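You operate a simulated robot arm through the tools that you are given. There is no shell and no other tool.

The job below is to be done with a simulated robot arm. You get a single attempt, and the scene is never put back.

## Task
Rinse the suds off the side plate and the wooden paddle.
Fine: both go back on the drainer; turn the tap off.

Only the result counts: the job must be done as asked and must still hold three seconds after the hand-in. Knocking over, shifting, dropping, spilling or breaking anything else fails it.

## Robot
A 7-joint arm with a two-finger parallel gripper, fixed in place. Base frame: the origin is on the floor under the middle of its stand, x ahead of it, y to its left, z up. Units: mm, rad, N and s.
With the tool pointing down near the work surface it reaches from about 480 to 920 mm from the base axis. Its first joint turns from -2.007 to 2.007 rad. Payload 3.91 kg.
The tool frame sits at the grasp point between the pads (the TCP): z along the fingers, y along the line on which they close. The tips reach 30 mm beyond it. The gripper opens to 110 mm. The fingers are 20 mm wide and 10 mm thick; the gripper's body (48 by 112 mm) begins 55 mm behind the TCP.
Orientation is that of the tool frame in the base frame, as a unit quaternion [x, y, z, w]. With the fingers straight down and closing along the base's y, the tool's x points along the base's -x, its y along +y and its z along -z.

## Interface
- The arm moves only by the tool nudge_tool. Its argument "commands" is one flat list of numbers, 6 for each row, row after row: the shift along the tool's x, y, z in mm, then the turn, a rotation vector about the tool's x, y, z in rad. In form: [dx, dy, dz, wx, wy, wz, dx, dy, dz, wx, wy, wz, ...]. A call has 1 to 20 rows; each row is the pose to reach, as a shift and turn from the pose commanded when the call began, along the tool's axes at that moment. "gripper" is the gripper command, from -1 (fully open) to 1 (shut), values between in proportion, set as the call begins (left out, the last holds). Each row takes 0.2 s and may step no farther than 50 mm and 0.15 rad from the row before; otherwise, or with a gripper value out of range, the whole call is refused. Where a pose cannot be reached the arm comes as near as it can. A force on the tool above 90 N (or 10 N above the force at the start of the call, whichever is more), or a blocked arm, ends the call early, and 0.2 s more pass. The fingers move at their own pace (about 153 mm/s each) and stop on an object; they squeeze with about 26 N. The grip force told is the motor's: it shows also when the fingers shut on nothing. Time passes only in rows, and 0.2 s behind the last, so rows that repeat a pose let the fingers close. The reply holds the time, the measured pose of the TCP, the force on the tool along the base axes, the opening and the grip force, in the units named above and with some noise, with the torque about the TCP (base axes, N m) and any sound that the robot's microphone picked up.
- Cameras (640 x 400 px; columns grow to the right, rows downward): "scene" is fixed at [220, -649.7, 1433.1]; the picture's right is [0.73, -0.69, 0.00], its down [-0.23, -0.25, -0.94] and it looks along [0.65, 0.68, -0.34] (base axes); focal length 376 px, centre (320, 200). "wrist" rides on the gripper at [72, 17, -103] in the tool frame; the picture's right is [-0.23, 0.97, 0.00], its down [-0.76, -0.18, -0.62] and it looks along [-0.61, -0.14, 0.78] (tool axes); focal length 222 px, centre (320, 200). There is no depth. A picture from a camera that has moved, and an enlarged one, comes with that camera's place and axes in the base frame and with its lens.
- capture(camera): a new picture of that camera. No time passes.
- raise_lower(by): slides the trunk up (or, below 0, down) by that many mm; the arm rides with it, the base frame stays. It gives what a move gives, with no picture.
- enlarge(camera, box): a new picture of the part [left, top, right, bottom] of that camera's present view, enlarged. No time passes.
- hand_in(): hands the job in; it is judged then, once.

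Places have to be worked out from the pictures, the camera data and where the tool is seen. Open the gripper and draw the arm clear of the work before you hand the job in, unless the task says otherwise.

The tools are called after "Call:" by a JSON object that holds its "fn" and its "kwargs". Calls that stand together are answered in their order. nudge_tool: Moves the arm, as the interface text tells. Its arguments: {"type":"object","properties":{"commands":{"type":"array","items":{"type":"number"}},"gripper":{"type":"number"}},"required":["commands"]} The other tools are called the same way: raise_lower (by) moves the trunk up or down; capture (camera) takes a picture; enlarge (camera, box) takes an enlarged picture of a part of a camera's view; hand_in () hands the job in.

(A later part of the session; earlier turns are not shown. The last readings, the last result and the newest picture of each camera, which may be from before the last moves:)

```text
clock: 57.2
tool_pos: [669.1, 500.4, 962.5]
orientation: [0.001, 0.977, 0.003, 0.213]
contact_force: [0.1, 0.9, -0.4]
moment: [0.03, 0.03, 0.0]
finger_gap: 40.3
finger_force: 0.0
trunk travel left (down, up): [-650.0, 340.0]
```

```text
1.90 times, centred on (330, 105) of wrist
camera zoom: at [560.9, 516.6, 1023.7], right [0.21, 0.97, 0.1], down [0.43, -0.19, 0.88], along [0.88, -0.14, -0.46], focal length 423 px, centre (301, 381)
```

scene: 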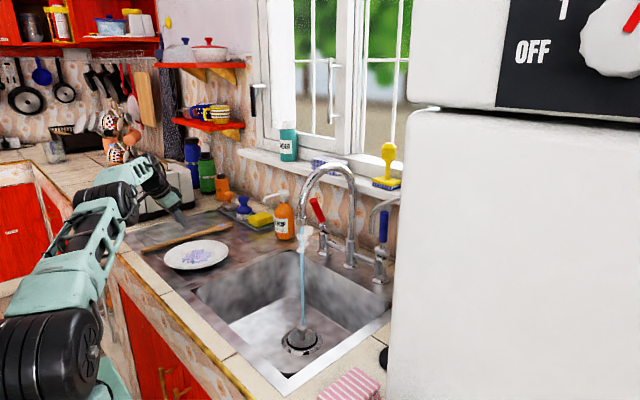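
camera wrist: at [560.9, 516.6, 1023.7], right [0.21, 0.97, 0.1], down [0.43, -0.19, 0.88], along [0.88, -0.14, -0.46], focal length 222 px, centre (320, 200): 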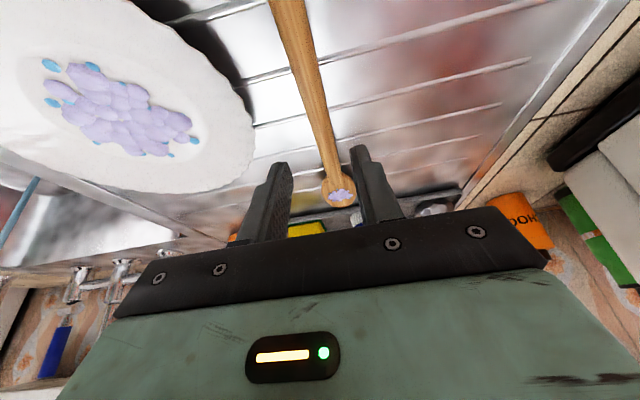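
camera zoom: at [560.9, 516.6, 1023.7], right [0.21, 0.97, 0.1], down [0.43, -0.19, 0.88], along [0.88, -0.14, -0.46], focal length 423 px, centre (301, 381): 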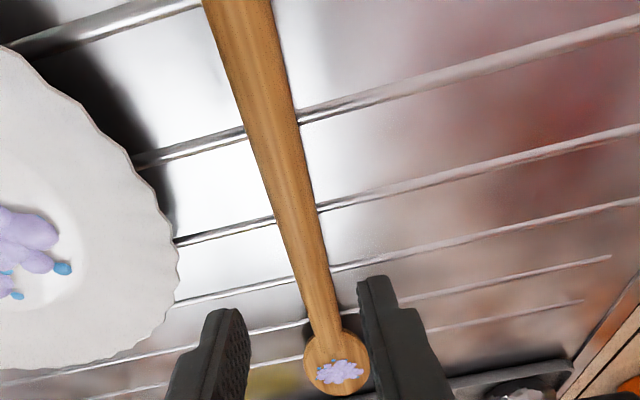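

The handle centre is at y≈502.4, about 2 mm from the tool axis, with the plate rim clear of the near finger by ~12 mm. I descend with the fingers straddling it.

Call:
{"fn": "nudge_tool", "kwargs": {"commands": [2.3, 1, 20, 0, 0, 0, 3.5, 2, 40, 0, 0, 0, 4.6, 2, 58, 0, 0, 0, 4.6, 2, 58, 0, 0, 0]}}

Call:
{"fn": "enlarge", "kwargs": {"camera": "wrist", "box": [220, 60, 420, 250]}}

Call:
{"fn": "enlarge", "kwargs": {"camera": "scene", "box": [110, 170, 270, 290]}}

```text
clock: 58.2
tool_pos: [684.8, 496.7, 905.7]
orientation: [0.0, 0.977, 0.005, 0.212]
contact_force: [0.2, -0.6, 0.2]
moment: [0.0, -0.01, 0.0]
finger_gap: 40.1
finger_force: 0.0
out of reach, approached as far as the arm can: row 2, 3, 4
trunk travel left (down, up): [-650.0, 340.0]
```

```text
2.11 times, centred on (320, 155) of wrist
camera zoom: at [577.2, 513.0, 968.8], right [0.21, 0.97, 0.1], down [0.43, -0.19, 0.88], along [0.88, -0.14, -0.46], focal length 468 px, centre (320, 295)
```

zoom: 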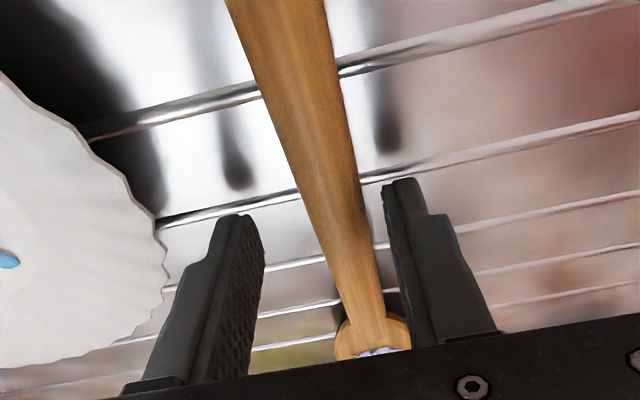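

```text
3.33 times, centred on (190, 230) of scene
camera zoom: at [220.0, -649.7, 1433.1], right [0.73, -0.69, 0.0], down [-0.23, -0.25, -0.94], along [0.65, 0.68, -0.34], focal length 1253 px, centre (753, 100)
```

zoom: 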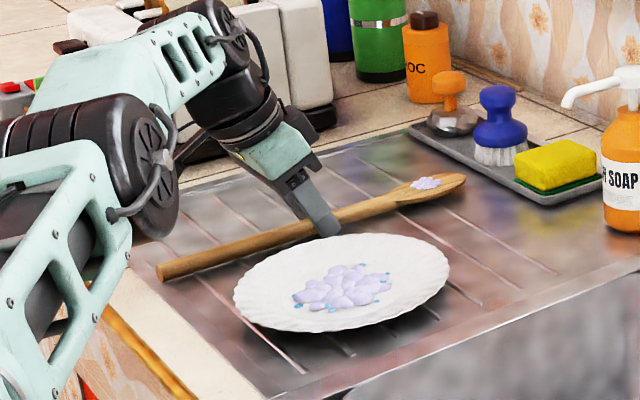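

Reach stopped me about 6 mm short in y, so I shift the grip point a little toward the robot and re-centre.

Call:
{"fn": "nudge_tool", "kwargs": {"commands": [7, 3, -2, 0, 0, 0, 14, 6, -4.5, 0, 0, 0, 14, 6, -4.5, 0, 0, 0]}}

Call:
{"fn": "enlarge", "kwargs": {"camera": "wrist", "box": [220, 60, 420, 250]}}

```text
clock: 59.0
tool_pos: [670.0, 501.5, 905.1]
orientation: [0.0, 0.977, 0.004, 0.212]
contact_force: [-0.3, -0.5, 0.2]
moment: [0.02, 0.0, -0.02]
finger_gap: 40.4
finger_force: 0.0
trunk travel left (down, up): [-650.0, 340.0]
```

```text
2.11 times, centred on (320, 155) of wrist
camera zoom: at [562.8, 518.3, 967.1], right [0.21, 0.97, 0.1], down [0.43, -0.19, 0.88], along [0.88, -0.14, -0.46], focal length 468 px, centre (320, 295)
```

zoom: 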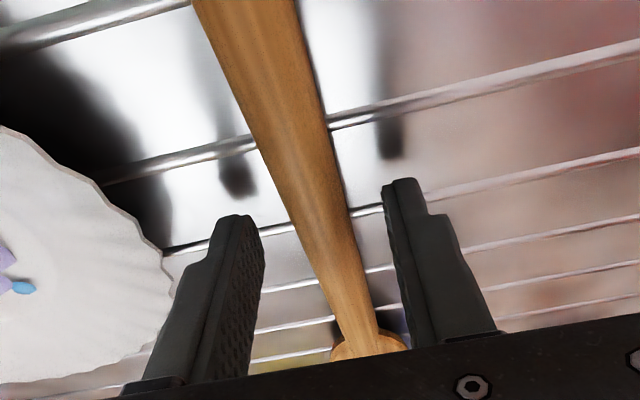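

The handle is centred within about 2 mm. I lower 4 mm more and close on it.

Call:
{"fn": "nudge_tool", "kwargs": {"commands": [1.7, -1, 3.6, 0, 0, 0, 1.7, -1, 3.6, 0, 0, 0]}}

Call:
{"fn": "nudge_tool", "kwargs": {"commands": [0, 0, 0, 0, 0, 0, 0, 0, 0, 0, 0, 0, 0, 0, 0, 0, 0, 0], "gripper": 1}}

Call:
{"fn": "enlarge", "kwargs": {"camera": "wrist", "box": [220, 60, 420, 250]}}

```text
clock: 59.6
tool_pos: [670.4, 500.8, 901.0]
orientation: [0.001, 0.977, 0.005, 0.213]
contact_force: [0.1, 0.2, 5.6]
moment: [-0.15, 0.0, -0.02]
finger_gap: 40.5
finger_force: 0.4
trunk travel left (down, up): [-650.0, 340.0]
```

```text
clock: 60.4
tool_pos: [672.0, 500.7, 902.2]
orientation: [0.001, 0.977, 0.005, 0.213]
contact_force: [2.2, -3.8, 8.9]
moment: [-0.19, -0.19, 0.06]
finger_gap: 16.5
finger_force: 26.1
trunk travel left (down, up): [-650.0, 340.0]
```

```text
2.11 times, centred on (320, 155) of wrist
camera zoom: at [562.9, 517.3, 964.2], right [0.21, 0.97, 0.1], down [0.43, -0.19, 0.88], along [0.88, -0.14, -0.46], focal length 468 px, centre (320, 295)
```

zoom: 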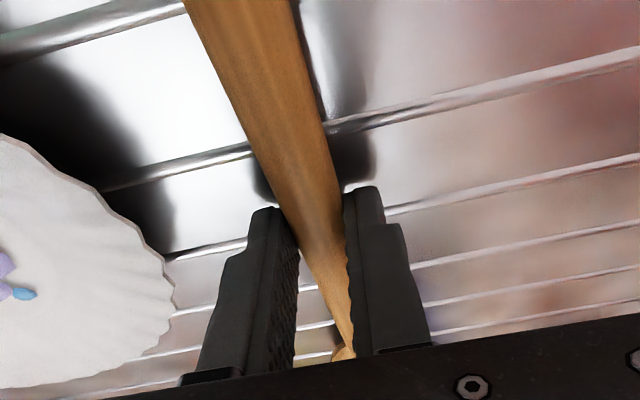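

The handle is gripped (gap 16.5 mm). I lift it straight up 40 mm and check the hold.

Call:
{"fn": "nudge_tool", "kwargs": {"commands": [-4, 0, -9, 0, 0, 0, -10, 0, -22, 0, 0, 0, -17, 0, -37, 0, 0, 0, -17, 0, -37, 0, 0, 0]}}

Call:
{"fn": "capture", "kwargs": {"camera": "wrist"}}

Call:
{"fn": "enlarge", "kwargs": {"camera": "scene", "box": [110, 150, 310, 290]}}

```text
clock: 61.4
tool_pos: [672.1, 501.6, 939.7]
orientation: [0.001, 0.977, 0.005, 0.213]
contact_force: [0.4, 0.4, -0.2]
moment: [0.07, 0.04, 0.0]
finger_gap: 16.9
finger_force: 25.6
trunk travel left (down, up): [-650.0, 340.0]
```

```text
taken
camera wrist: at [563.5, 517.7, 1003.4], right [0.21, 0.97, 0.1], down [0.44, -0.19, 0.88], along [0.88, -0.14, -0.46], focal length 222 px, centre (320, 200)
```

wrist: 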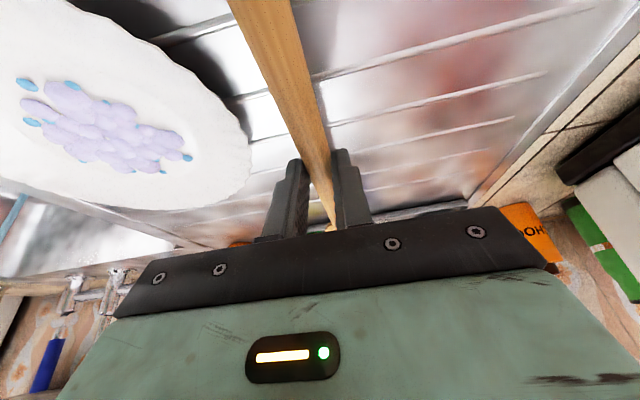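

```text
2.86 times, centred on (210, 220) of scene
camera zoom: at [220.0, -649.7, 1433.1], right [0.73, -0.69, 0.0], down [-0.23, -0.25, -0.94], along [0.65, 0.68, -0.34], focal length 1074 px, centre (634, 143)
```

zoom: 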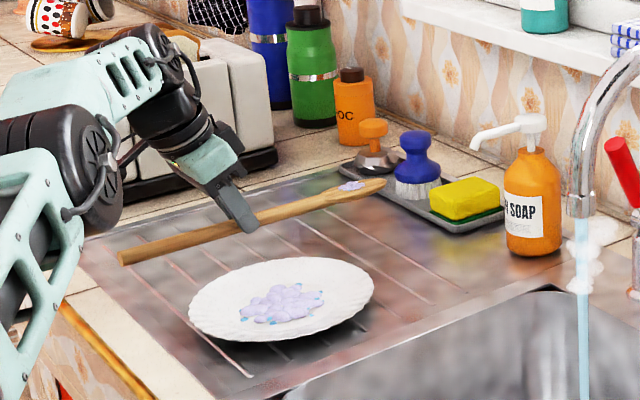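

The paddle hangs level in the grip, suds still on its head. I raise the trunk 100 mm to keep a good arm posture for the sink.

Call:
{"fn": "raise_lower", "kwargs": {"by": 100}}

Call:
{"fn": "nudge_tool", "kwargs": {"commands": [25, -15, -11, 0, 0, 0, 50, -45, -23, 0, 0, 0, 60, -85, -27, 0, 0, 0, 60, -130, -27, 0, 0, 0, 60, -175, -27, 0, 0, 0, 60, -220, -27, 0, 0, 0, 60, -260, -27, 0, 0, 0, 60, -260, -27, 0, 0, 0]}}

Call:
{"fn": "capture", "kwargs": {"camera": "scene"}}

Call:
{"fn": "capture", "kwargs": {"camera": "wrist"}}

```text
clock: 62.7
tool_pos: [671.0, 501.0, 1040.9]
orientation: [0.001, 0.977, 0.005, 0.213]
contact_force: [0.1, 0.6, -0.1]
moment: [0.0, 0.03, 0.0]
finger_gap: 16.5
finger_force: 26.0
trunk travel left (down, up): [-750.0, 240.0]
```

```text
clock: 64.5
tool_pos: [605.3, 241.4, 1038.2]
orientation: [0.001, 0.977, 0.004, 0.212]
contact_force: [0.4, 0.1, -1.5]
moment: [0.01, 0.02, -0.02]
finger_gap: 16.8
finger_force: 25.6
trunk travel left (down, up): [-750.0, 240.0]
```

```text
taken
```

scene: 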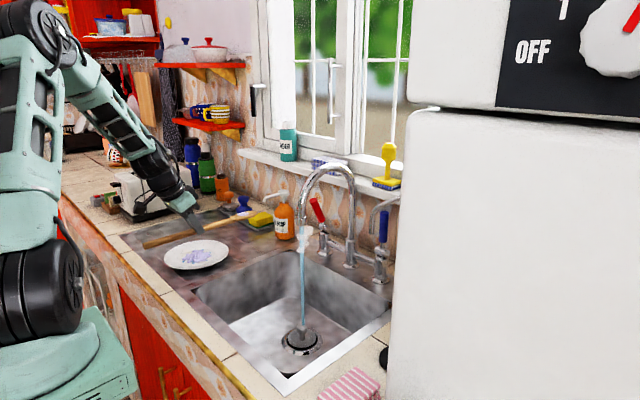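

```text
taken
camera wrist: at [497.4, 257.8, 1102.0], right [0.21, 0.97, 0.1], down [0.43, -0.19, 0.88], along [0.88, -0.14, -0.46], focal length 222 px, centre (320, 200)
```

wrist: 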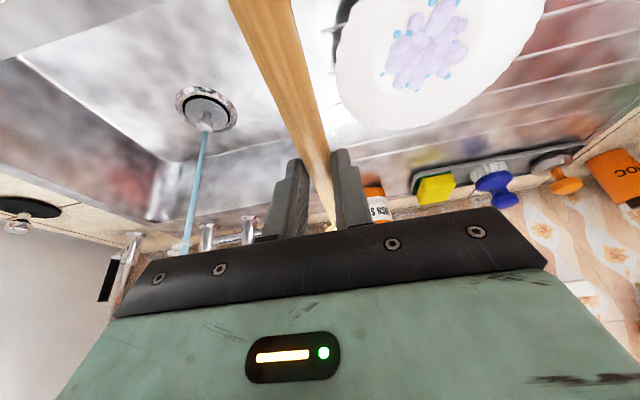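

The paddle is over the drainer/sink edge and everything is clear. I bring its head under the stream: target tool (620, 4, 988), which puts the suds at about (773, 5).

Call:
{"fn": "nudge_tool", "kwargs": {"commands": [1.2, -39, 8.6, 0, 0, 0, 2.4, -78, 17.2, 0, 0, 0, 3.6, -117, 25.8, 0, 0, 0, 4.8, -156, 34.4, 0, 0, 0, 6, -195, 43, 0, 0, 0, 7.2, -236, 51.7, 0, 0, 0, 7.2, -236, 51.7, 0, 0, 0]}}

Call:
{"fn": "capture", "kwargs": {"camera": "scene"}}

Call:
{"fn": "enlarge", "kwargs": {"camera": "scene", "box": [220, 170, 380, 370]}}

Call:
{"fn": "capture", "kwargs": {"camera": "wrist"}}

```text
clock: 66.1
tool_pos: [619.8, 6.8, 986.7]
orientation: [0.001, 0.977, 0.004, 0.213]
contact_force: [0.8, 1.0, 0.3]
moment: [-0.02, 0.02, 0.01]
finger_gap: 16.5
finger_force: 25.7
trunk travel left (down, up): [-750.0, 240.0]
```

```text
taken
```

scene: 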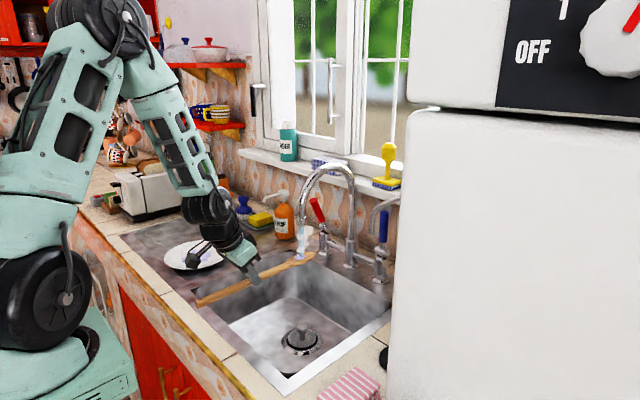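

```text
2.00 times, centred on (300, 270) of scene
camera zoom: at [220.0, -649.7, 1433.1], right [0.73, -0.69, 0.0], down [-0.23, -0.25, -0.94], along [0.65, 0.68, -0.34], focal length 752 px, centre (360, 60)
```

zoom: 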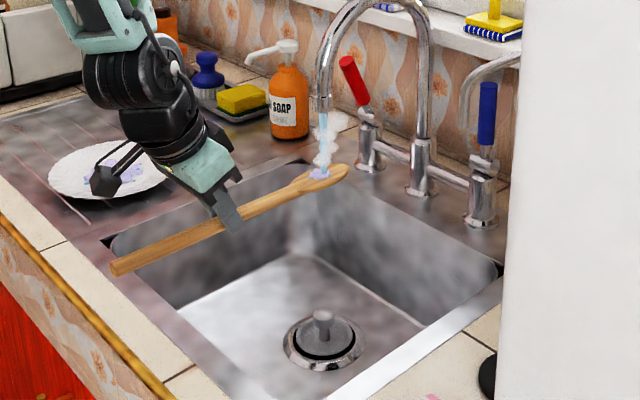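

```text
taken
camera wrist: at [511.3, 22.1, 1048.9], right [0.21, 0.97, 0.1], down [0.43, -0.19, 0.88], along [0.88, -0.14, -0.46], focal length 222 px, centre (320, 200)
```

wrist: 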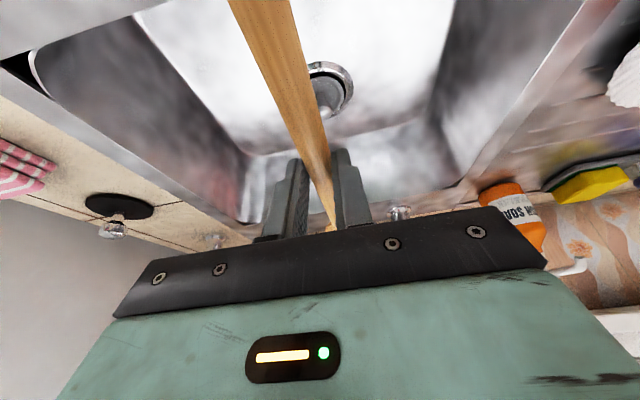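

The stream hits the paddle's head right at the suds. I hold it there with small back-and-forth shifts so the water covers the whole patch.

Call:
{"fn": "nudge_tool", "kwargs": {"commands": [0, 0, 0, 0, 0, 0, 0, 4, 0, 0, 0, 0, 0, 8, 0, 0, 0, 0, 0, 4, 0, 0, 0, 0, 0, 0, 0, 0, 0, 0, 0, -4, 0, 0, 0, 0, 0, -8, 0, 0, 0, 0, 0, -4, 0, 0, 0, 0, 5, 0, -2, 0, 0, 0, 10, 0, -4, 0, 0, 0, 5, 0, -2, 0, 0, 0, 0, 0, 0, 0, 0, 0, -5, 0, 2, 0, 0, 0, -10, 0, 4, 0, 0, 0, -5, 0, 2, 0, 0, 0, 0, 0, 0, 0, 0, 0]}}

Call:
{"fn": "enlarge", "kwargs": {"camera": "scene", "box": [265, 200, 345, 290]}}

```text
clock: 69.5
tool_pos: [620.5, 5.7, 986.3]
orientation: [0.002, 0.977, 0.005, 0.212]
contact_force: [-0.5, -0.6, -0.3]
moment: [0.0, 0.05, -0.01]
finger_gap: 16.8
finger_force: 25.8
trunk travel left (down, up): [-750.0, 240.0]
```

```text
4.44 times, centred on (305, 245) of scene
camera zoom: at [220.0, -649.7, 1433.1], right [0.73, -0.69, 0.0], down [-0.23, -0.25, -0.94], along [0.65, 0.68, -0.34], focal length 1671 px, centre (387, 0)
```

zoom: 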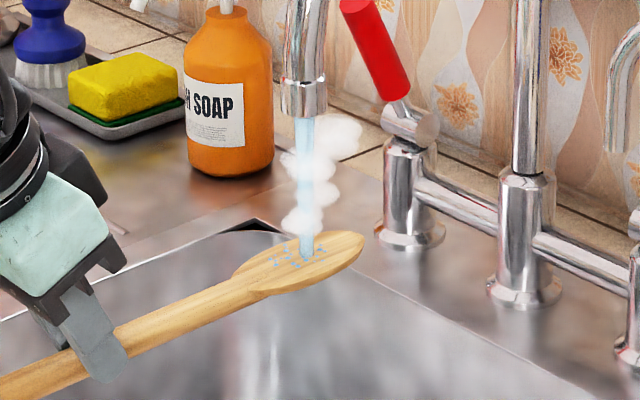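

The suds patch has washed off, leaving only small bluish specks. I sweep the stream over that area more thoroughly.

Call:
{"fn": "nudge_tool", "kwargs": {"commands": [-9.1, 0, 4.2, 0, 0, 0, -18.2, 0, 8.3, 0, 0, 0, -27.3, 0, 12.5, 0, 0, 0, -36.4, 0, 16.6, 0, 0, 0, -36.4, 8, 16.6, 0, 0, 0, -27.3, 8, 12.5, 0, 0, 0, -18.2, 8, 8.3, 0, 0, 0, -9.1, 8, 4.2, 0, 0, 0, -9.1, 16, 4.2, 0, 0, 0, -18.2, 16, 8.3, 0, 0, 0, -27.3, 16, 12.5, 0, 0, 0, -27.3, 4, 12.5, 0, 0, 0, -27.3, -8, 12.5, 0, 0, 0, -18.2, -8, 8.3, 0, 0, 0, -9.1, -8, 4.2, 0, 0, 0, 0, -8, 0, 0, 0, 0, 9.1, 0, -4.2, 0, 0, 0, 18.2, 0, -8.3, 0, 0, 0, 9.1, 0, -4.2, 0, 0, 0, 0, 0, 0, 0, 0, 0]}}

Call:
{"fn": "enlarge", "kwargs": {"camera": "scene", "box": [265, 200, 345, 290]}}

Call:
{"fn": "capture", "kwargs": {"camera": "scene"}}

```text
clock: 73.7
tool_pos: [620.2, 6.7, 985.9]
orientation: [0.001, 0.977, 0.005, 0.211]
contact_force: [0.0, 0.5, -0.6]
moment: [0.03, 0.02, 0.02]
finger_gap: 16.7
finger_force: 25.8
trunk travel left (down, up): [-750.0, 240.0]
```

```text
4.44 times, centred on (305, 245) of scene
camera zoom: at [220.0, -649.7, 1433.1], right [0.73, -0.69, 0.0], down [-0.23, -0.25, -0.94], along [0.65, 0.68, -0.34], focal length 1671 px, centre (387, 0)
```

zoom: 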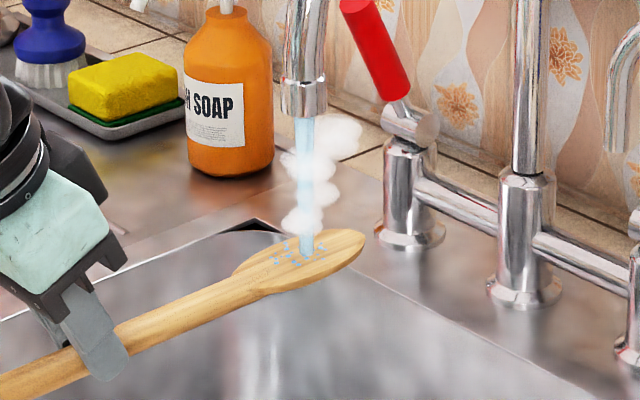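

```text
taken
```

scene: 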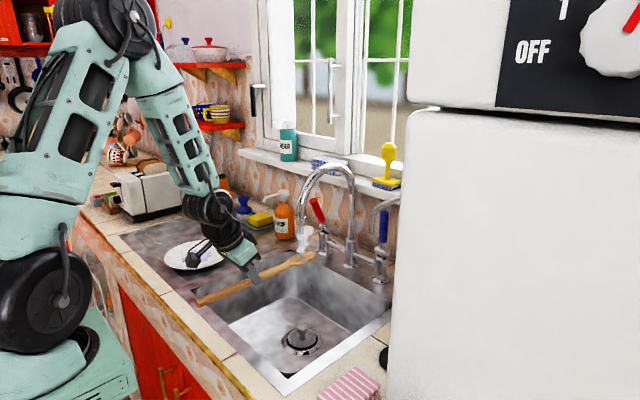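

Only faint light-blue marks remain. I zoom in as far as possible to see what they are.

Call:
{"fn": "enlarge", "kwargs": {"camera": "scene", "box": [292, 240, 332, 270]}}

Call:
{"fn": "enlarge", "kwargs": {"camera": "scene", "box": [160, 235, 230, 275]}}

```text
13.33 times, centred on (312, 255) of scene
camera zoom: at [220.0, -649.7, 1433.1], right [0.73, -0.69, 0.0], down [-0.23, -0.25, -0.94], along [0.65, 0.68, -0.34], focal length 5014 px, centre (427, -533)
```

zoom: 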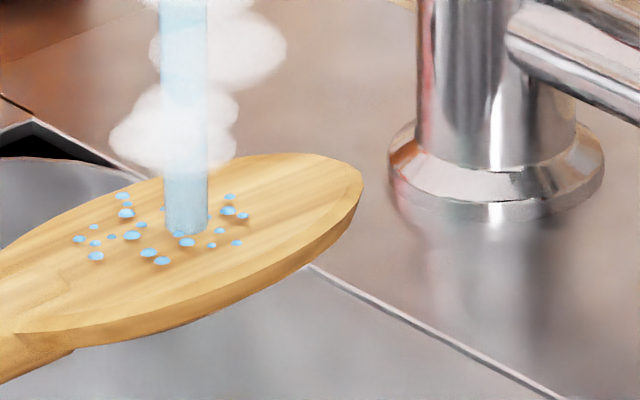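

```text
9.14 times, centred on (195, 255) of scene
camera zoom: at [220.0, -649.7, 1433.1], right [0.73, -0.69, 0.0], down [-0.23, -0.25, -0.94], along [0.65, 0.68, -0.34], focal length 3438 px, centre (1463, -303)
```

zoom: 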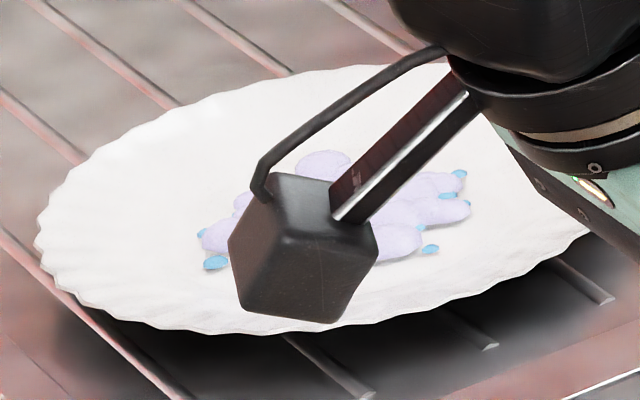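

They're just water droplets; the suds are gone from the paddle. I carry it back along the same path toward its place on the drainer.

Call:
{"fn": "nudge_tool", "kwargs": {"commands": [-1.2, 39, -8.6, 0, 0, 0, -2.4, 78, -17.2, 0, 0, 0, -3.6, 117, -25.8, 0, 0, 0, -4.8, 156, -34.4, 0, 0, 0, -6, 195, -43, 0, 0, 0, -7.2, 236, -51.7, 0, 0, 0, -7.2, 276, -51.7, 0, 0, 0, -7.2, 316, -51.7, 0, 0, 0, -7.2, 360, -51.7, 0, 0, 0, -7.2, 405, -51.7, 0, 0, 0, -18, 450, -47, 0, 0, 0, -43, 480, -36, 0, 0, 0, -67, 495, -24.7, 0, 0, 0, -67, 495, -24.7, 0, 0, 0]}}

Call:
{"fn": "capture", "kwargs": {"camera": "scene"}}

```text
clock: 76.7
tool_pos: [671.4, 501.5, 1040.2]
orientation: [0.002, 0.977, 0.003, 0.211]
contact_force: [-0.5, 0.6, -0.4]
moment: [0.02, 0.02, 0.01]
finger_gap: 16.9
finger_force: 26.1
trunk travel left (down, up): [-750.0, 240.0]
```

```text
taken
```

scene: 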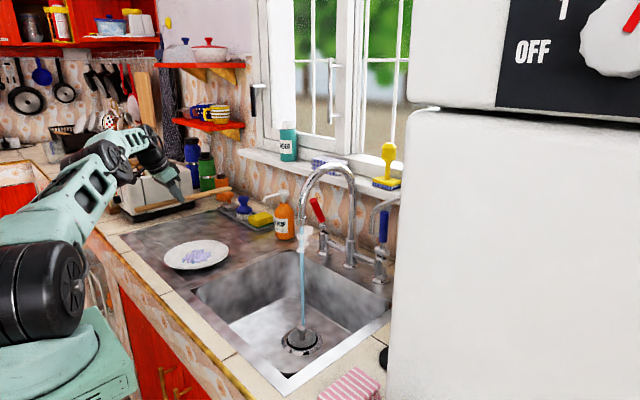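

The paddle is back above its spot. I lower the trunk 100 mm, then set the paddle down.

Call:
{"fn": "raise_lower", "kwargs": {"by": -100}}

Call:
{"fn": "nudge_tool", "kwargs": {"commands": [4, 0, 9, 0, 0, 0, 8, 0, 18, 0, 0, 0, 12, 0, 27, 0, 0, 0, 14.5, 0, 32, 0, 0, 0, 14.5, 0, 32, 0, 0, 0]}}

Call:
{"fn": "capture", "kwargs": {"camera": "wrist"}}

Call:
{"fn": "enlarge", "kwargs": {"camera": "scene", "box": [110, 170, 270, 290]}}

```text
clock: 78.0
tool_pos: [672.5, 500.6, 942.3]
orientation: [0.002, 0.977, 0.005, 0.212]
contact_force: [-0.5, -0.7, 0.5]
moment: [0.0, 0.05, -0.02]
finger_gap: 16.7
finger_force: 26.5
trunk travel left (down, up): [-650.0, 340.0]
```

```text
clock: 79.2
tool_pos: [673.7, 501.0, 906.8]
orientation: [0.001, 0.977, 0.005, 0.212]
contact_force: [0.3, -0.2, 0.0]
moment: [-0.02, 0.03, 0.01]
finger_gap: 16.5
finger_force: 26.1
trunk travel left (down, up): [-650.0, 340.0]
```

```text
taken
camera wrist: at [564.9, 517.7, 969.9], right [0.21, 0.97, 0.1], down [0.43, -0.19, 0.88], along [0.88, -0.14, -0.46], focal length 222 px, centre (320, 200)
```

wrist: 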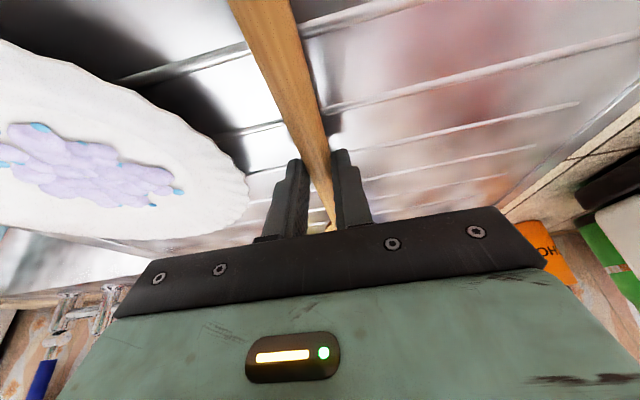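

```text
3.33 times, centred on (190, 230) of scene
camera zoom: at [220.0, -649.7, 1433.1], right [0.73, -0.69, 0.0], down [-0.23, -0.25, -0.94], along [0.65, 0.68, -0.34], focal length 1253 px, centre (753, 100)
```

zoom: 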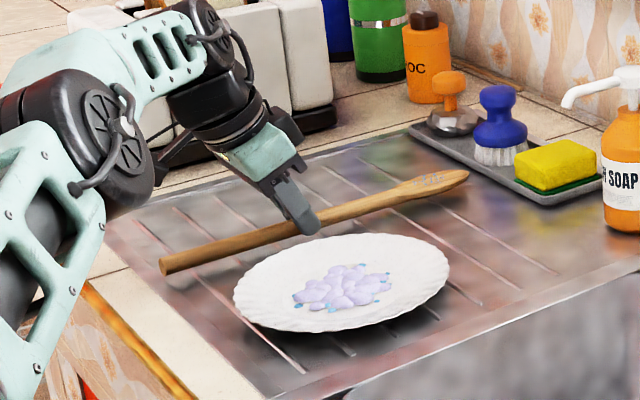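

There are about 4–5 mm left. I lower until it rests, then open just enough to release beside the plate.

Call:
{"fn": "nudge_tool", "kwargs": {"commands": [1.2, 0, 2.6, 0, 0, 0, 2.1, 0, 4.6, 0, 0, 0, 2.1, 0, 4.6, 0, 0, 0]}}

Call:
{"fn": "nudge_tool", "kwargs": {"commands": [0, 0, 0, 0, 0, 0, 0, 0, 0, 0, 0, 0, 0, 0, 0, 0, 0, 0], "gripper": 0.32}}

Call:
{"fn": "enlarge", "kwargs": {"camera": "wrist", "box": [200, 40, 420, 250]}}

```text
clock: 80.0
tool_pos: [671.6, 500.3, 902.3]
orientation: [0.002, 0.977, 0.004, 0.212]
contact_force: [0.9, -1.3, 0.7]
moment: [-0.01, -0.17, -0.07]
finger_gap: 16.9
finger_force: 26.2
trunk travel left (down, up): [-650.0, 340.0]
```

```text
clock: 80.8
tool_pos: [672.0, 500.6, 901.4]
orientation: [0.001, 0.977, 0.005, 0.212]
contact_force: [0.2, 0.4, -1.2]
moment: [0.0, -0.01, 0.01]
finger_gap: 37.4
finger_force: 0.1
trunk travel left (down, up): [-650.0, 340.0]
```

```text
1.90 times, centred on (310, 145) of wrist
camera zoom: at [564.6, 517.8, 965.0], right [0.21, 0.97, 0.1], down [0.43, -0.19, 0.88], along [0.88, -0.14, -0.46], focal length 423 px, centre (339, 305)
```

zoom: 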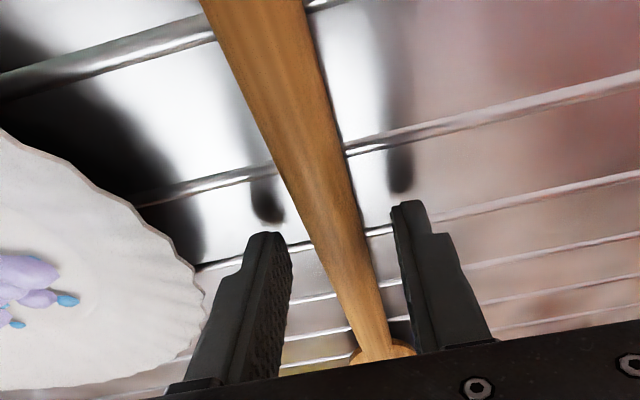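

The paddle is released on the drainer. I lift off straight up and move above the plate with the tool upright.

Call:
{"fn": "nudge_tool", "kwargs": {"commands": [-10.4, 0, -22.7, 0, 0, 0, -22.9, 0, -50, 0, 0, 0, -20, -45, -54, 0, 0.11, 0, -17, -90, -58, 0, 0.22, 0, -14, -135, -62, 0, 0.33, 0, -11.6, -170, -66.2, 0, 0.43, 0, -11.6, -170, -66.2, 0, 0.43, 0]}}

Call:
{"fn": "raise_lower", "kwargs": {"by": 150}}

Call:
{"fn": "capture", "kwargs": {"camera": "wrist"}}

Call:
{"fn": "capture", "kwargs": {"camera": "scene"}}

```text
clock: 82.4
tool_pos: [654.1, 332.4, 965.1]
orientation: [0.0, 1.0, 0.004, -0.001]
contact_force: [0.1, -0.5, -0.2]
moment: [0.01, -0.03, 0.01]
finger_gap: 37.3
finger_force: 0.0
trunk travel left (down, up): [-650.0, 340.0]
```

```text
clock: 84.2
tool_pos: [655.1, 333.3, 1115.1]
orientation: [0.0, 1.0, 0.005, -0.001]
contact_force: [-0.1, -0.4, 0.0]
moment: [0.0, 0.02, -0.03]
finger_gap: 37.4
finger_force: 0.1
trunk travel left (down, up): [-800.0, 190.0]
```

```text
taken
camera wrist: at [583.1, 349.2, 1216.9], right [0.23, 0.97, 0.01], down [0.76, -0.18, 0.62], along [0.6, -0.13, -0.78], focal length 222 px, centre (320, 200)
```

wrist: 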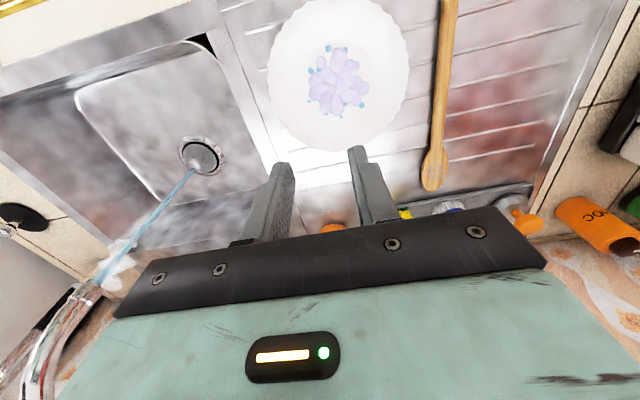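

```text
taken
```

scene: 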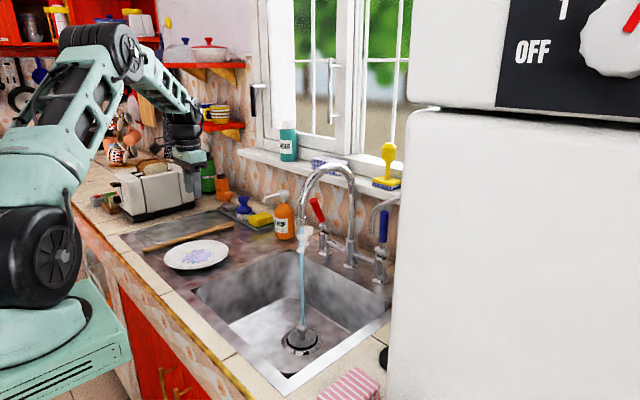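

The trunk is now a bit higher and the paddle rests on the drainer. I zoom in on the plate for accurate placement of the push.

Call:
{"fn": "enlarge", "kwargs": {"camera": "wrist", "box": [200, 0, 480, 200]}}

```text
2.00 times, centred on (340, 100) of wrist
camera zoom: at [583.1, 349.2, 1216.9], right [0.23, 0.97, 0.01], down [0.76, -0.18, 0.62], along [0.6, -0.13, -0.78], focal length 444 px, centre (280, 400)
```

zoom: 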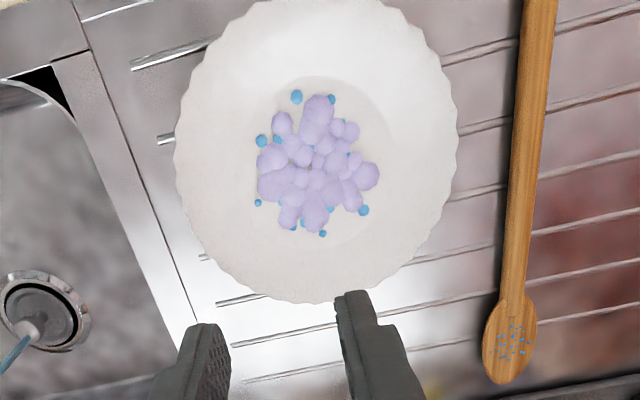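

The plate's centre is about (658, 360), with the rim's near edge at y≈265. I zoom on the strip between plate and basin to locate the basin edge.

Call:
{"fn": "enlarge", "kwargs": {"camera": "wrist", "box": [190, 20, 310, 170]}}

```text
2.67 times, centred on (250, 95) of wrist
camera zoom: at [583.1, 349.2, 1216.9], right [0.23, 0.97, 0.01], down [0.76, -0.18, 0.62], along [0.6, -0.13, -0.78], focal length 592 px, centre (507, 480)
```

zoom: 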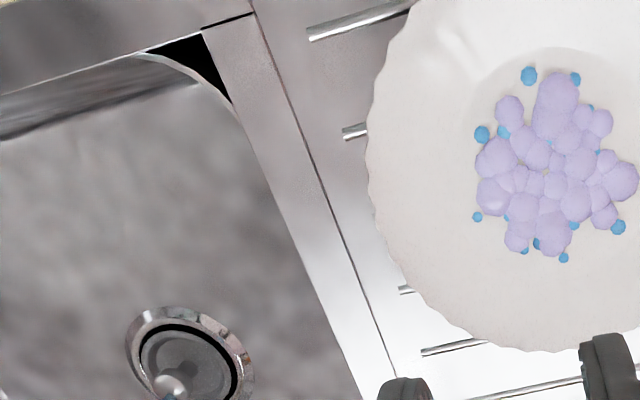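

The basin edge is at y≈212, and between the plate's far rim (y≈455) and the paddle (y≈491) there is 35 mm. A closed fingertip fits there to push the plate toward the basin. I close the gripper, lower the trunk and position above that gap.

Call:
{"fn": "raise_lower", "kwargs": {"by": -150}}

Call:
{"fn": "nudge_tool", "kwargs": {"commands": [2, 35, 0, 0, -0.11, 0, 4, 70, 0, 0, -0.22, 0, 6, 105, 0, 0, -0.33, 0, 7, 140, 0, 0, -0.43, 0, 7, 140, 0, 0, -0.43, 0], "gripper": 1}}

Call:
{"fn": "capture", "kwargs": {"camera": "wrist"}}

Call:
{"fn": "enlarge", "kwargs": {"camera": "wrist", "box": [220, 0, 420, 220]}}

```text
clock: 85.9
tool_pos: [653.9, 333.8, 965.2]
orientation: [-0.001, 1.0, 0.004, -0.001]
contact_force: [0.5, 0.0, -0.2]
moment: [0.01, -0.02, 0.0]
finger_gap: 37.4
finger_force: 0.0
trunk travel left (down, up): [-650.0, 340.0]
```

```text
clock: 87.1
tool_pos: [647.6, 473.4, 966.1]
orientation: [0.001, 0.977, 0.005, 0.213]
contact_force: [-0.4, -0.5, -0.2]
moment: [0.02, -0.02, 0.0]
finger_gap: 0.0
finger_force: 26.1
trunk travel left (down, up): [-650.0, 340.0]
```

```text
taken
camera wrist: at [539.6, 489.6, 1028.5], right [0.21, 0.97, 0.1], down [0.43, -0.19, 0.88], along [0.88, -0.14, -0.46], focal length 222 px, centre (320, 200)
```

wrist: 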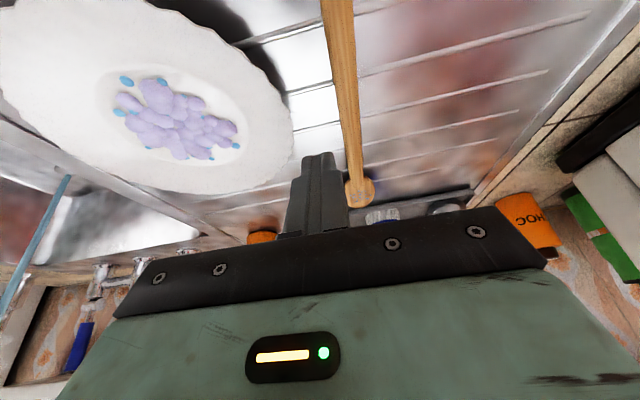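

```text
1.82 times, centred on (320, 110) of wrist
camera zoom: at [539.6, 489.6, 1028.5], right [0.21, 0.97, 0.1], down [0.43, -0.19, 0.88], along [0.88, -0.14, -0.46], focal length 404 px, centre (320, 364)
```

zoom: 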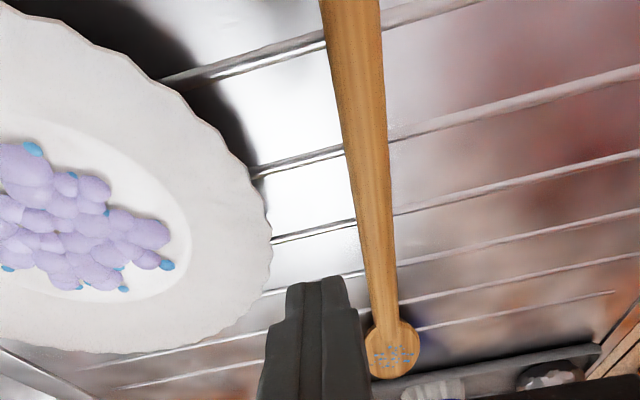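

The gap centre is y≈474.5 and the closed fingertip is at 473.4, so it fits. I descend between plate and paddle.

Call:
{"fn": "nudge_tool", "kwargs": {"commands": [8.5, 0.3, 18.6, 0, 0, 0, 17, 0.5, 37.2, 0, 0, 0, 25, 0.5, 55, 0, 0, 0, 25, 0.5, 55, 0, 0, 0]}}

Call:
{"fn": "enlarge", "kwargs": {"camera": "wrist", "box": [220, 40, 420, 240]}}

Call:
{"fn": "enlarge", "kwargs": {"camera": "scene", "box": [110, 170, 270, 290]}}

```text
clock: 88.1
tool_pos: [646.7, 473.5, 904.1]
orientation: [0.002, 0.977, 0.004, 0.212]
contact_force: [0.1, -0.6, -0.3]
moment: [0.01, 0.02, 0.0]
finger_gap: 0.0
finger_force: 26.1
trunk travel left (down, up): [-650.0, 340.0]
```

```text
2.00 times, centred on (320, 140) of wrist
camera zoom: at [538.6, 490.1, 967.8], right [0.21, 0.97, 0.1], down [0.43, -0.19, 0.88], along [0.88, -0.14, -0.46], focal length 444 px, centre (320, 320)
```

zoom: 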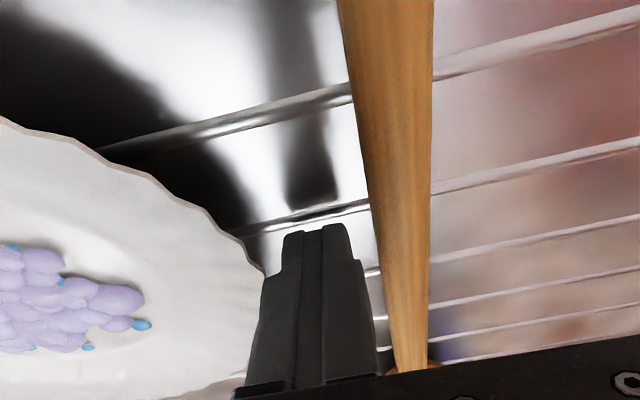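

```text
3.33 times, centred on (190, 230) of scene
camera zoom: at [220.0, -649.7, 1433.1], right [0.73, -0.69, 0.0], down [-0.23, -0.25, -0.94], along [0.65, 0.68, -0.34], focal length 1253 px, centre (753, 100)
```

zoom: 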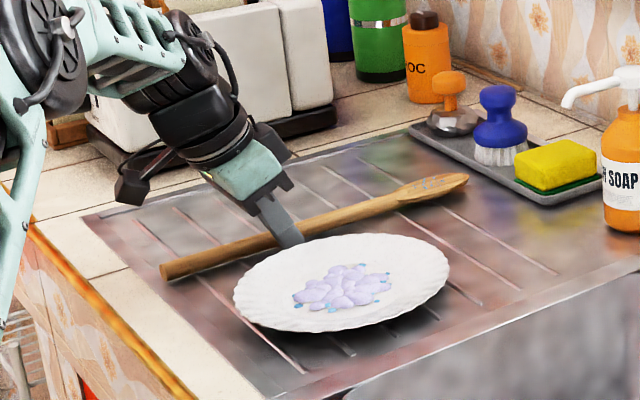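

The fingertip sits cleanly between plate and paddle. I push slowly toward -y, first about half the distance, then check that the plate travels straight.

Call:
{"fn": "nudge_tool", "kwargs": {"commands": [0, -6, 0, 0, 0, 0, 0, -12, 0, 0, 0, 0, 0, -18, 0, 0, 0, 0, 0, -24, 0, 0, 0, 0, 0, -30, 0, 0, 0, 0, 0, -36, 0, 0, 0, 0, 0, -42, 0, 0, 0, 0, 0, -48, 0, 0, 0, 0, 0, -48, 0, 0, 0, 0]}}

Call:
{"fn": "capture", "kwargs": {"camera": "wrist"}}

Call:
{"fn": "enlarge", "kwargs": {"camera": "scene", "box": [110, 170, 270, 290]}}

```text
clock: 90.1
tool_pos: [647.0, 426.3, 905.1]
orientation: [0.002, 0.977, 0.004, 0.212]
contact_force: [0.0, 1.2, 1.7]
moment: [0.04, 0.03, -0.01]
finger_gap: 0.0
finger_force: 25.6
trunk travel left (down, up): [-650.0, 340.0]
```

```text
taken
camera wrist: at [539.4, 442.9, 967.4], right [0.21, 0.97, 0.1], down [0.43, -0.19, 0.88], along [0.88, -0.14, -0.46], focal length 222 px, centre (320, 200)
```

wrist: 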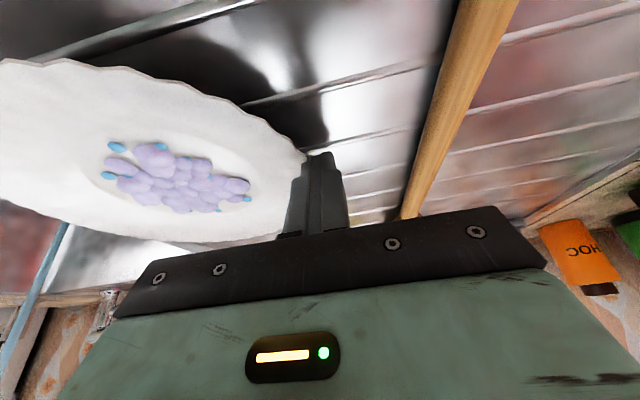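

```text
3.33 times, centred on (190, 230) of scene
camera zoom: at [220.0, -649.7, 1433.1], right [0.73, -0.69, 0.0], down [-0.23, -0.25, -0.94], along [0.65, 0.68, -0.34], focal length 1253 px, centre (753, 100)
```

zoom: 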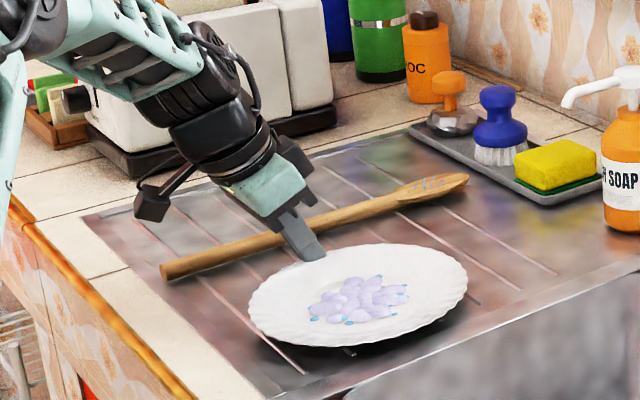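

The plate slid straight by about 38 mm. I continue the push to bring its rim about 30 mm over the basin edge.

Call:
{"fn": "nudge_tool", "kwargs": {"commands": [0, -6, 0, 0, 0, 0, 0, -12, 0, 0, 0, 0, 0, -18, 0, 0, 0, 0, 0, -24, 0, 0, 0, 0, 0, -30, 0, 0, 0, 0, 0, -36, 0, 0, 0, 0, 0, -42, 0, 0, 0, 0, 0, -46, 0, 0, 0, 0, 0, -46, 0, 0, 0, 0]}}

Call:
{"fn": "enlarge", "kwargs": {"camera": "scene", "box": [130, 200, 310, 330]}}

Call:
{"fn": "capture", "kwargs": {"camera": "wrist"}}

```text
clock: 92.1
tool_pos: [644.5, 393.1, 907.7]
orientation: [-0.005, 0.976, 0.017, 0.216]
contact_force: [0.4, 67.8, 5.5]
moment: [1.4, -0.04, 0.7]
finger_gap: 0.0
finger_force: 25.8
trunk travel left (down, up): [-650.0, 340.0]
```

```text
3.08 times, centred on (220, 265) of scene
camera zoom: at [220.0, -649.7, 1433.1], right [0.73, -0.69, 0.0], down [-0.23, -0.25, -0.94], along [0.65, 0.68, -0.34], focal length 1157 px, centre (628, 0)
```

zoom: 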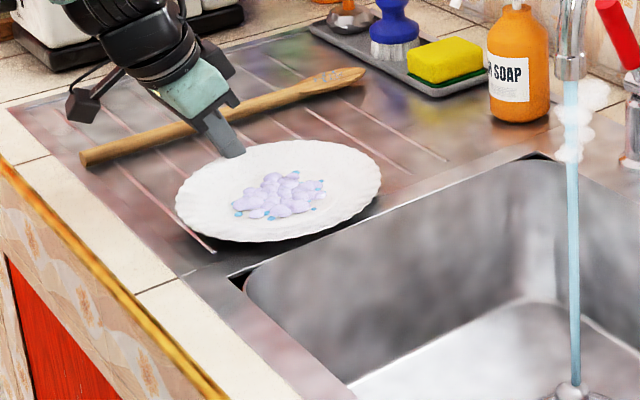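

```text
taken
camera wrist: at [536.5, 406.3, 970.2], right [0.19, 0.97, 0.13], down [0.43, -0.2, 0.88], along [0.88, -0.11, -0.46], focal length 222 px, centre (320, 200)
```

wrist: 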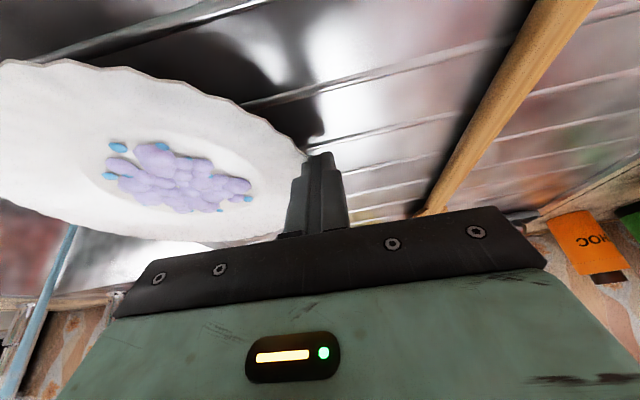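

The push stopped at 68 N: the plate's foot has met a raised lip at the drainer edge (y≈238), leaving the rim about 19 mm over the basin edge. That is enough for an 18 mm deep grip, so I back the finger off and lift clear.

Call:
{"fn": "nudge_tool", "kwargs": {"commands": [0, 12, 0, 0, 0, 0, 0, 30, 0, 0, 0, 0, -10, 32, -22, 0, 0, 0, -25, 32, -55, 0, 0, 0, -42, 32, -91, 0, 0, 0, -42, 32, -91, 0, 0, 0]}}

Call:
{"fn": "enlarge", "kwargs": {"camera": "scene", "box": [130, 200, 310, 330]}}

Call:
{"fn": "capture", "kwargs": {"camera": "wrist"}}

```text
clock: 93.5
tool_pos: [648.4, 409.9, 1005.6]
orientation: [0.002, 0.977, 0.004, 0.212]
contact_force: [-0.3, 0.5, -0.3]
moment: [-0.02, -0.03, 0.01]
finger_gap: 0.3
finger_force: 26.2
trunk travel left (down, up): [-650.0, 340.0]
```

```text
3.08 times, centred on (220, 265) of scene
camera zoom: at [220.0, -649.7, 1433.1], right [0.73, -0.69, 0.0], down [-0.23, -0.25, -0.94], along [0.65, 0.68, -0.34], focal length 1157 px, centre (628, 0)
```

zoom: 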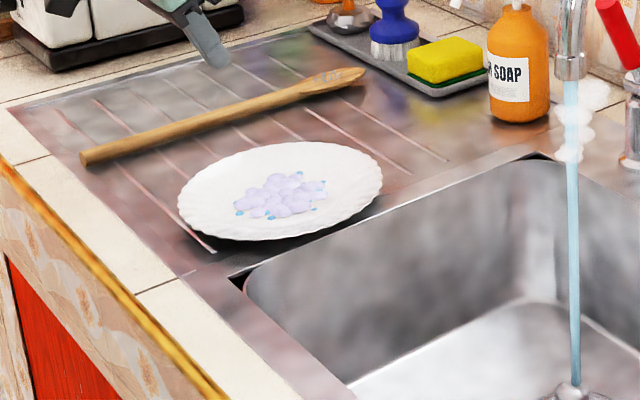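

```text
taken
camera wrist: at [540.3, 426.1, 1069.2], right [0.21, 0.97, 0.1], down [0.43, -0.19, 0.88], along [0.88, -0.14, -0.46], focal length 222 px, centre (320, 200)
```

wrist: 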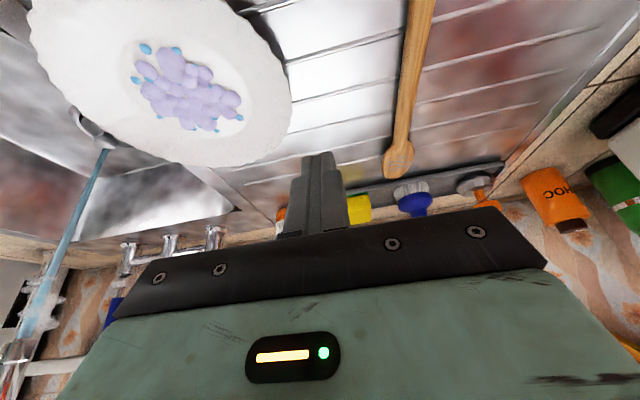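

The plate now sits with its rim over the basin's edge. I raise the trunk to its original height and go back to the tool-down pose beside the plate, over the basin.

Call:
{"fn": "raise_lower", "kwargs": {"by": 100}}

Call:
{"fn": "nudge_tool", "kwargs": {"commands": [0, -40, 0, 0, 0.07, 0, 0, -80, 0, 0, 0.14, 0, 0, -120, 0, 0, 0.21, 0, 0, -160, 2, 0, 0.28, 0, 0, -195, 4, 0, 0.35, 0, 4, -230, 12, 0, 0.43, 0, 4, -230, 12, 0, 0.43, 0]}}

Call:
{"fn": "capture", "kwargs": {"camera": "wrist"}}

Call:
{"fn": "capture", "kwargs": {"camera": "scene"}}

```text
clock: 94.9
tool_pos: [647.5, 409.0, 1105.7]
orientation: [0.001, 0.977, 0.004, 0.212]
contact_force: [0.4, -0.1, 0.5]
moment: [0.01, 0.02, -0.01]
finger_gap: 0.0
finger_force: 26.6
trunk travel left (down, up): [-750.0, 240.0]
```

```text
clock: 96.5
tool_pos: [649.8, 178.7, 1093.9]
orientation: [0.0, 1.0, 0.004, -0.002]
contact_force: [-0.7, -0.5, -1.1]
moment: [-0.01, 0.04, -0.02]
finger_gap: 0.0
finger_force: 26.0
trunk travel left (down, up): [-750.0, 240.0]
```

```text
taken
camera wrist: at [579.4, 194.7, 1195.5], right [0.23, 0.97, 0.01], down [0.76, -0.18, 0.62], along [0.6, -0.13, -0.79], focal length 222 px, centre (320, 200)
```

wrist: 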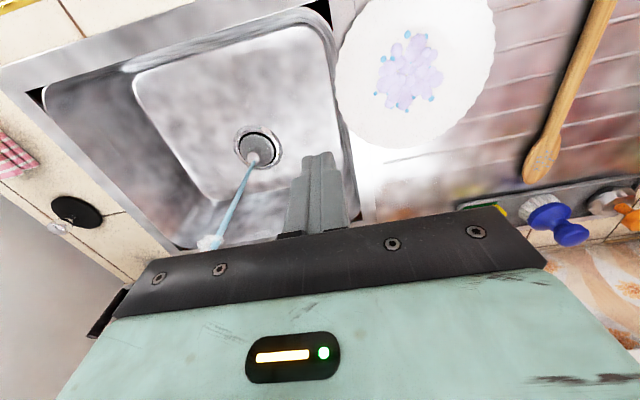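

```text
taken
```

scene: 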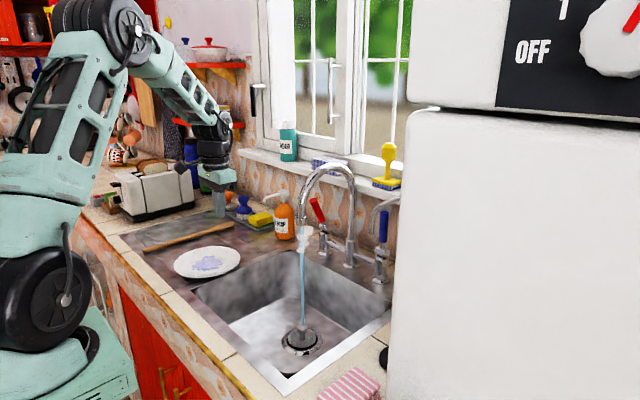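

From above I can measure the plate's overhang. I zoom in on the plate and basin edge.

Call:
{"fn": "enlarge", "kwargs": {"camera": "wrist", "box": [290, 0, 510, 200]}}

```text
2.00 times, centred on (400, 100) of wrist
camera zoom: at [579.4, 194.7, 1195.5], right [0.23, 0.97, 0.01], down [0.76, -0.18, 0.62], along [0.6, -0.13, -0.79], focal length 444 px, centre (160, 400)
```

zoom: 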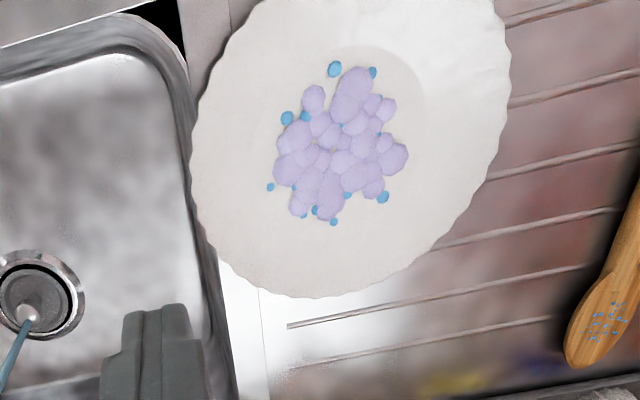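

The rim overhangs the basin edge by only about 9 mm, enough to pinch and drag. I'll pinch there, lift the near side over the lip, drag it farther out, then re-grip deeper. First I tilt the tool sideways toward the plate as before.

Call:
{"fn": "nudge_tool", "kwargs": {"commands": [-1, -6, 11, -0.135, 0, 0, -2, -12, 22, -0.27, 0, 0, -3, -18, 33, -0.405, 0, 0, -4, -24, 44, -0.54, 0, 0, -5, -30, 55, -0.675, 0, 0, -6, -36, 66, -0.81, 0, 0, -7, -42, 77, -0.945, 0, 0, -7, -48, 86, -1.08, 0, 0, -7, -48, 90, -1.17, 0, 0, -7, -48, 95, -1.257, 0, 0, -7, -48, 95, -1.257, 0, 0], "gripper": 0.53}}

Call:
{"fn": "capture", "kwargs": {"camera": "wrist"}}

Call:
{"fn": "capture", "kwargs": {"camera": "scene"}}

```text
clock: 98.9
tool_pos: [655.8, 132.9, 996.3]
orientation: [0.0, 0.806, 0.592, 0.0]
contact_force: [-0.4, -0.4, -0.7]
moment: [-0.02, 0.04, 0.0]
finger_gap: 25.8
finger_force: 0.1
trunk travel left (down, up): [-750.0, 240.0]
```

```text
taken
camera wrist: at [583.9, 39.1, 1041.8], right [0.23, 0.29, 0.93], down [0.76, -0.65, 0.02], along [0.61, 0.7, -0.37], focal length 222 px, centre (320, 200)
```

wrist: 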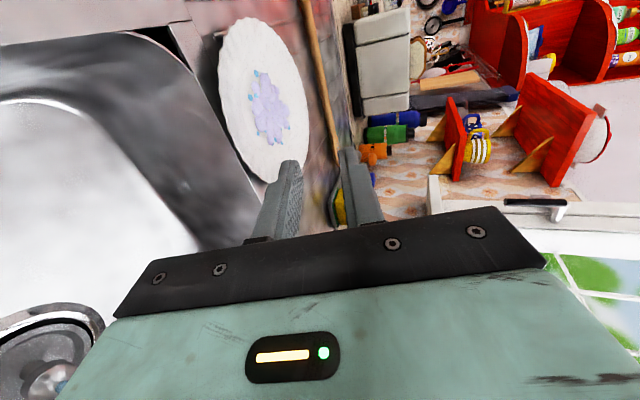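

```text
taken
```

scene: 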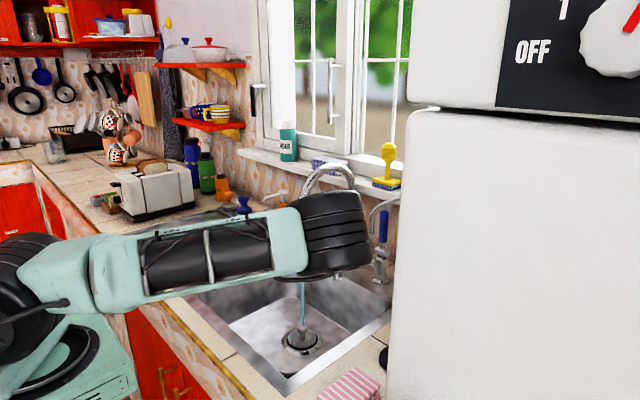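

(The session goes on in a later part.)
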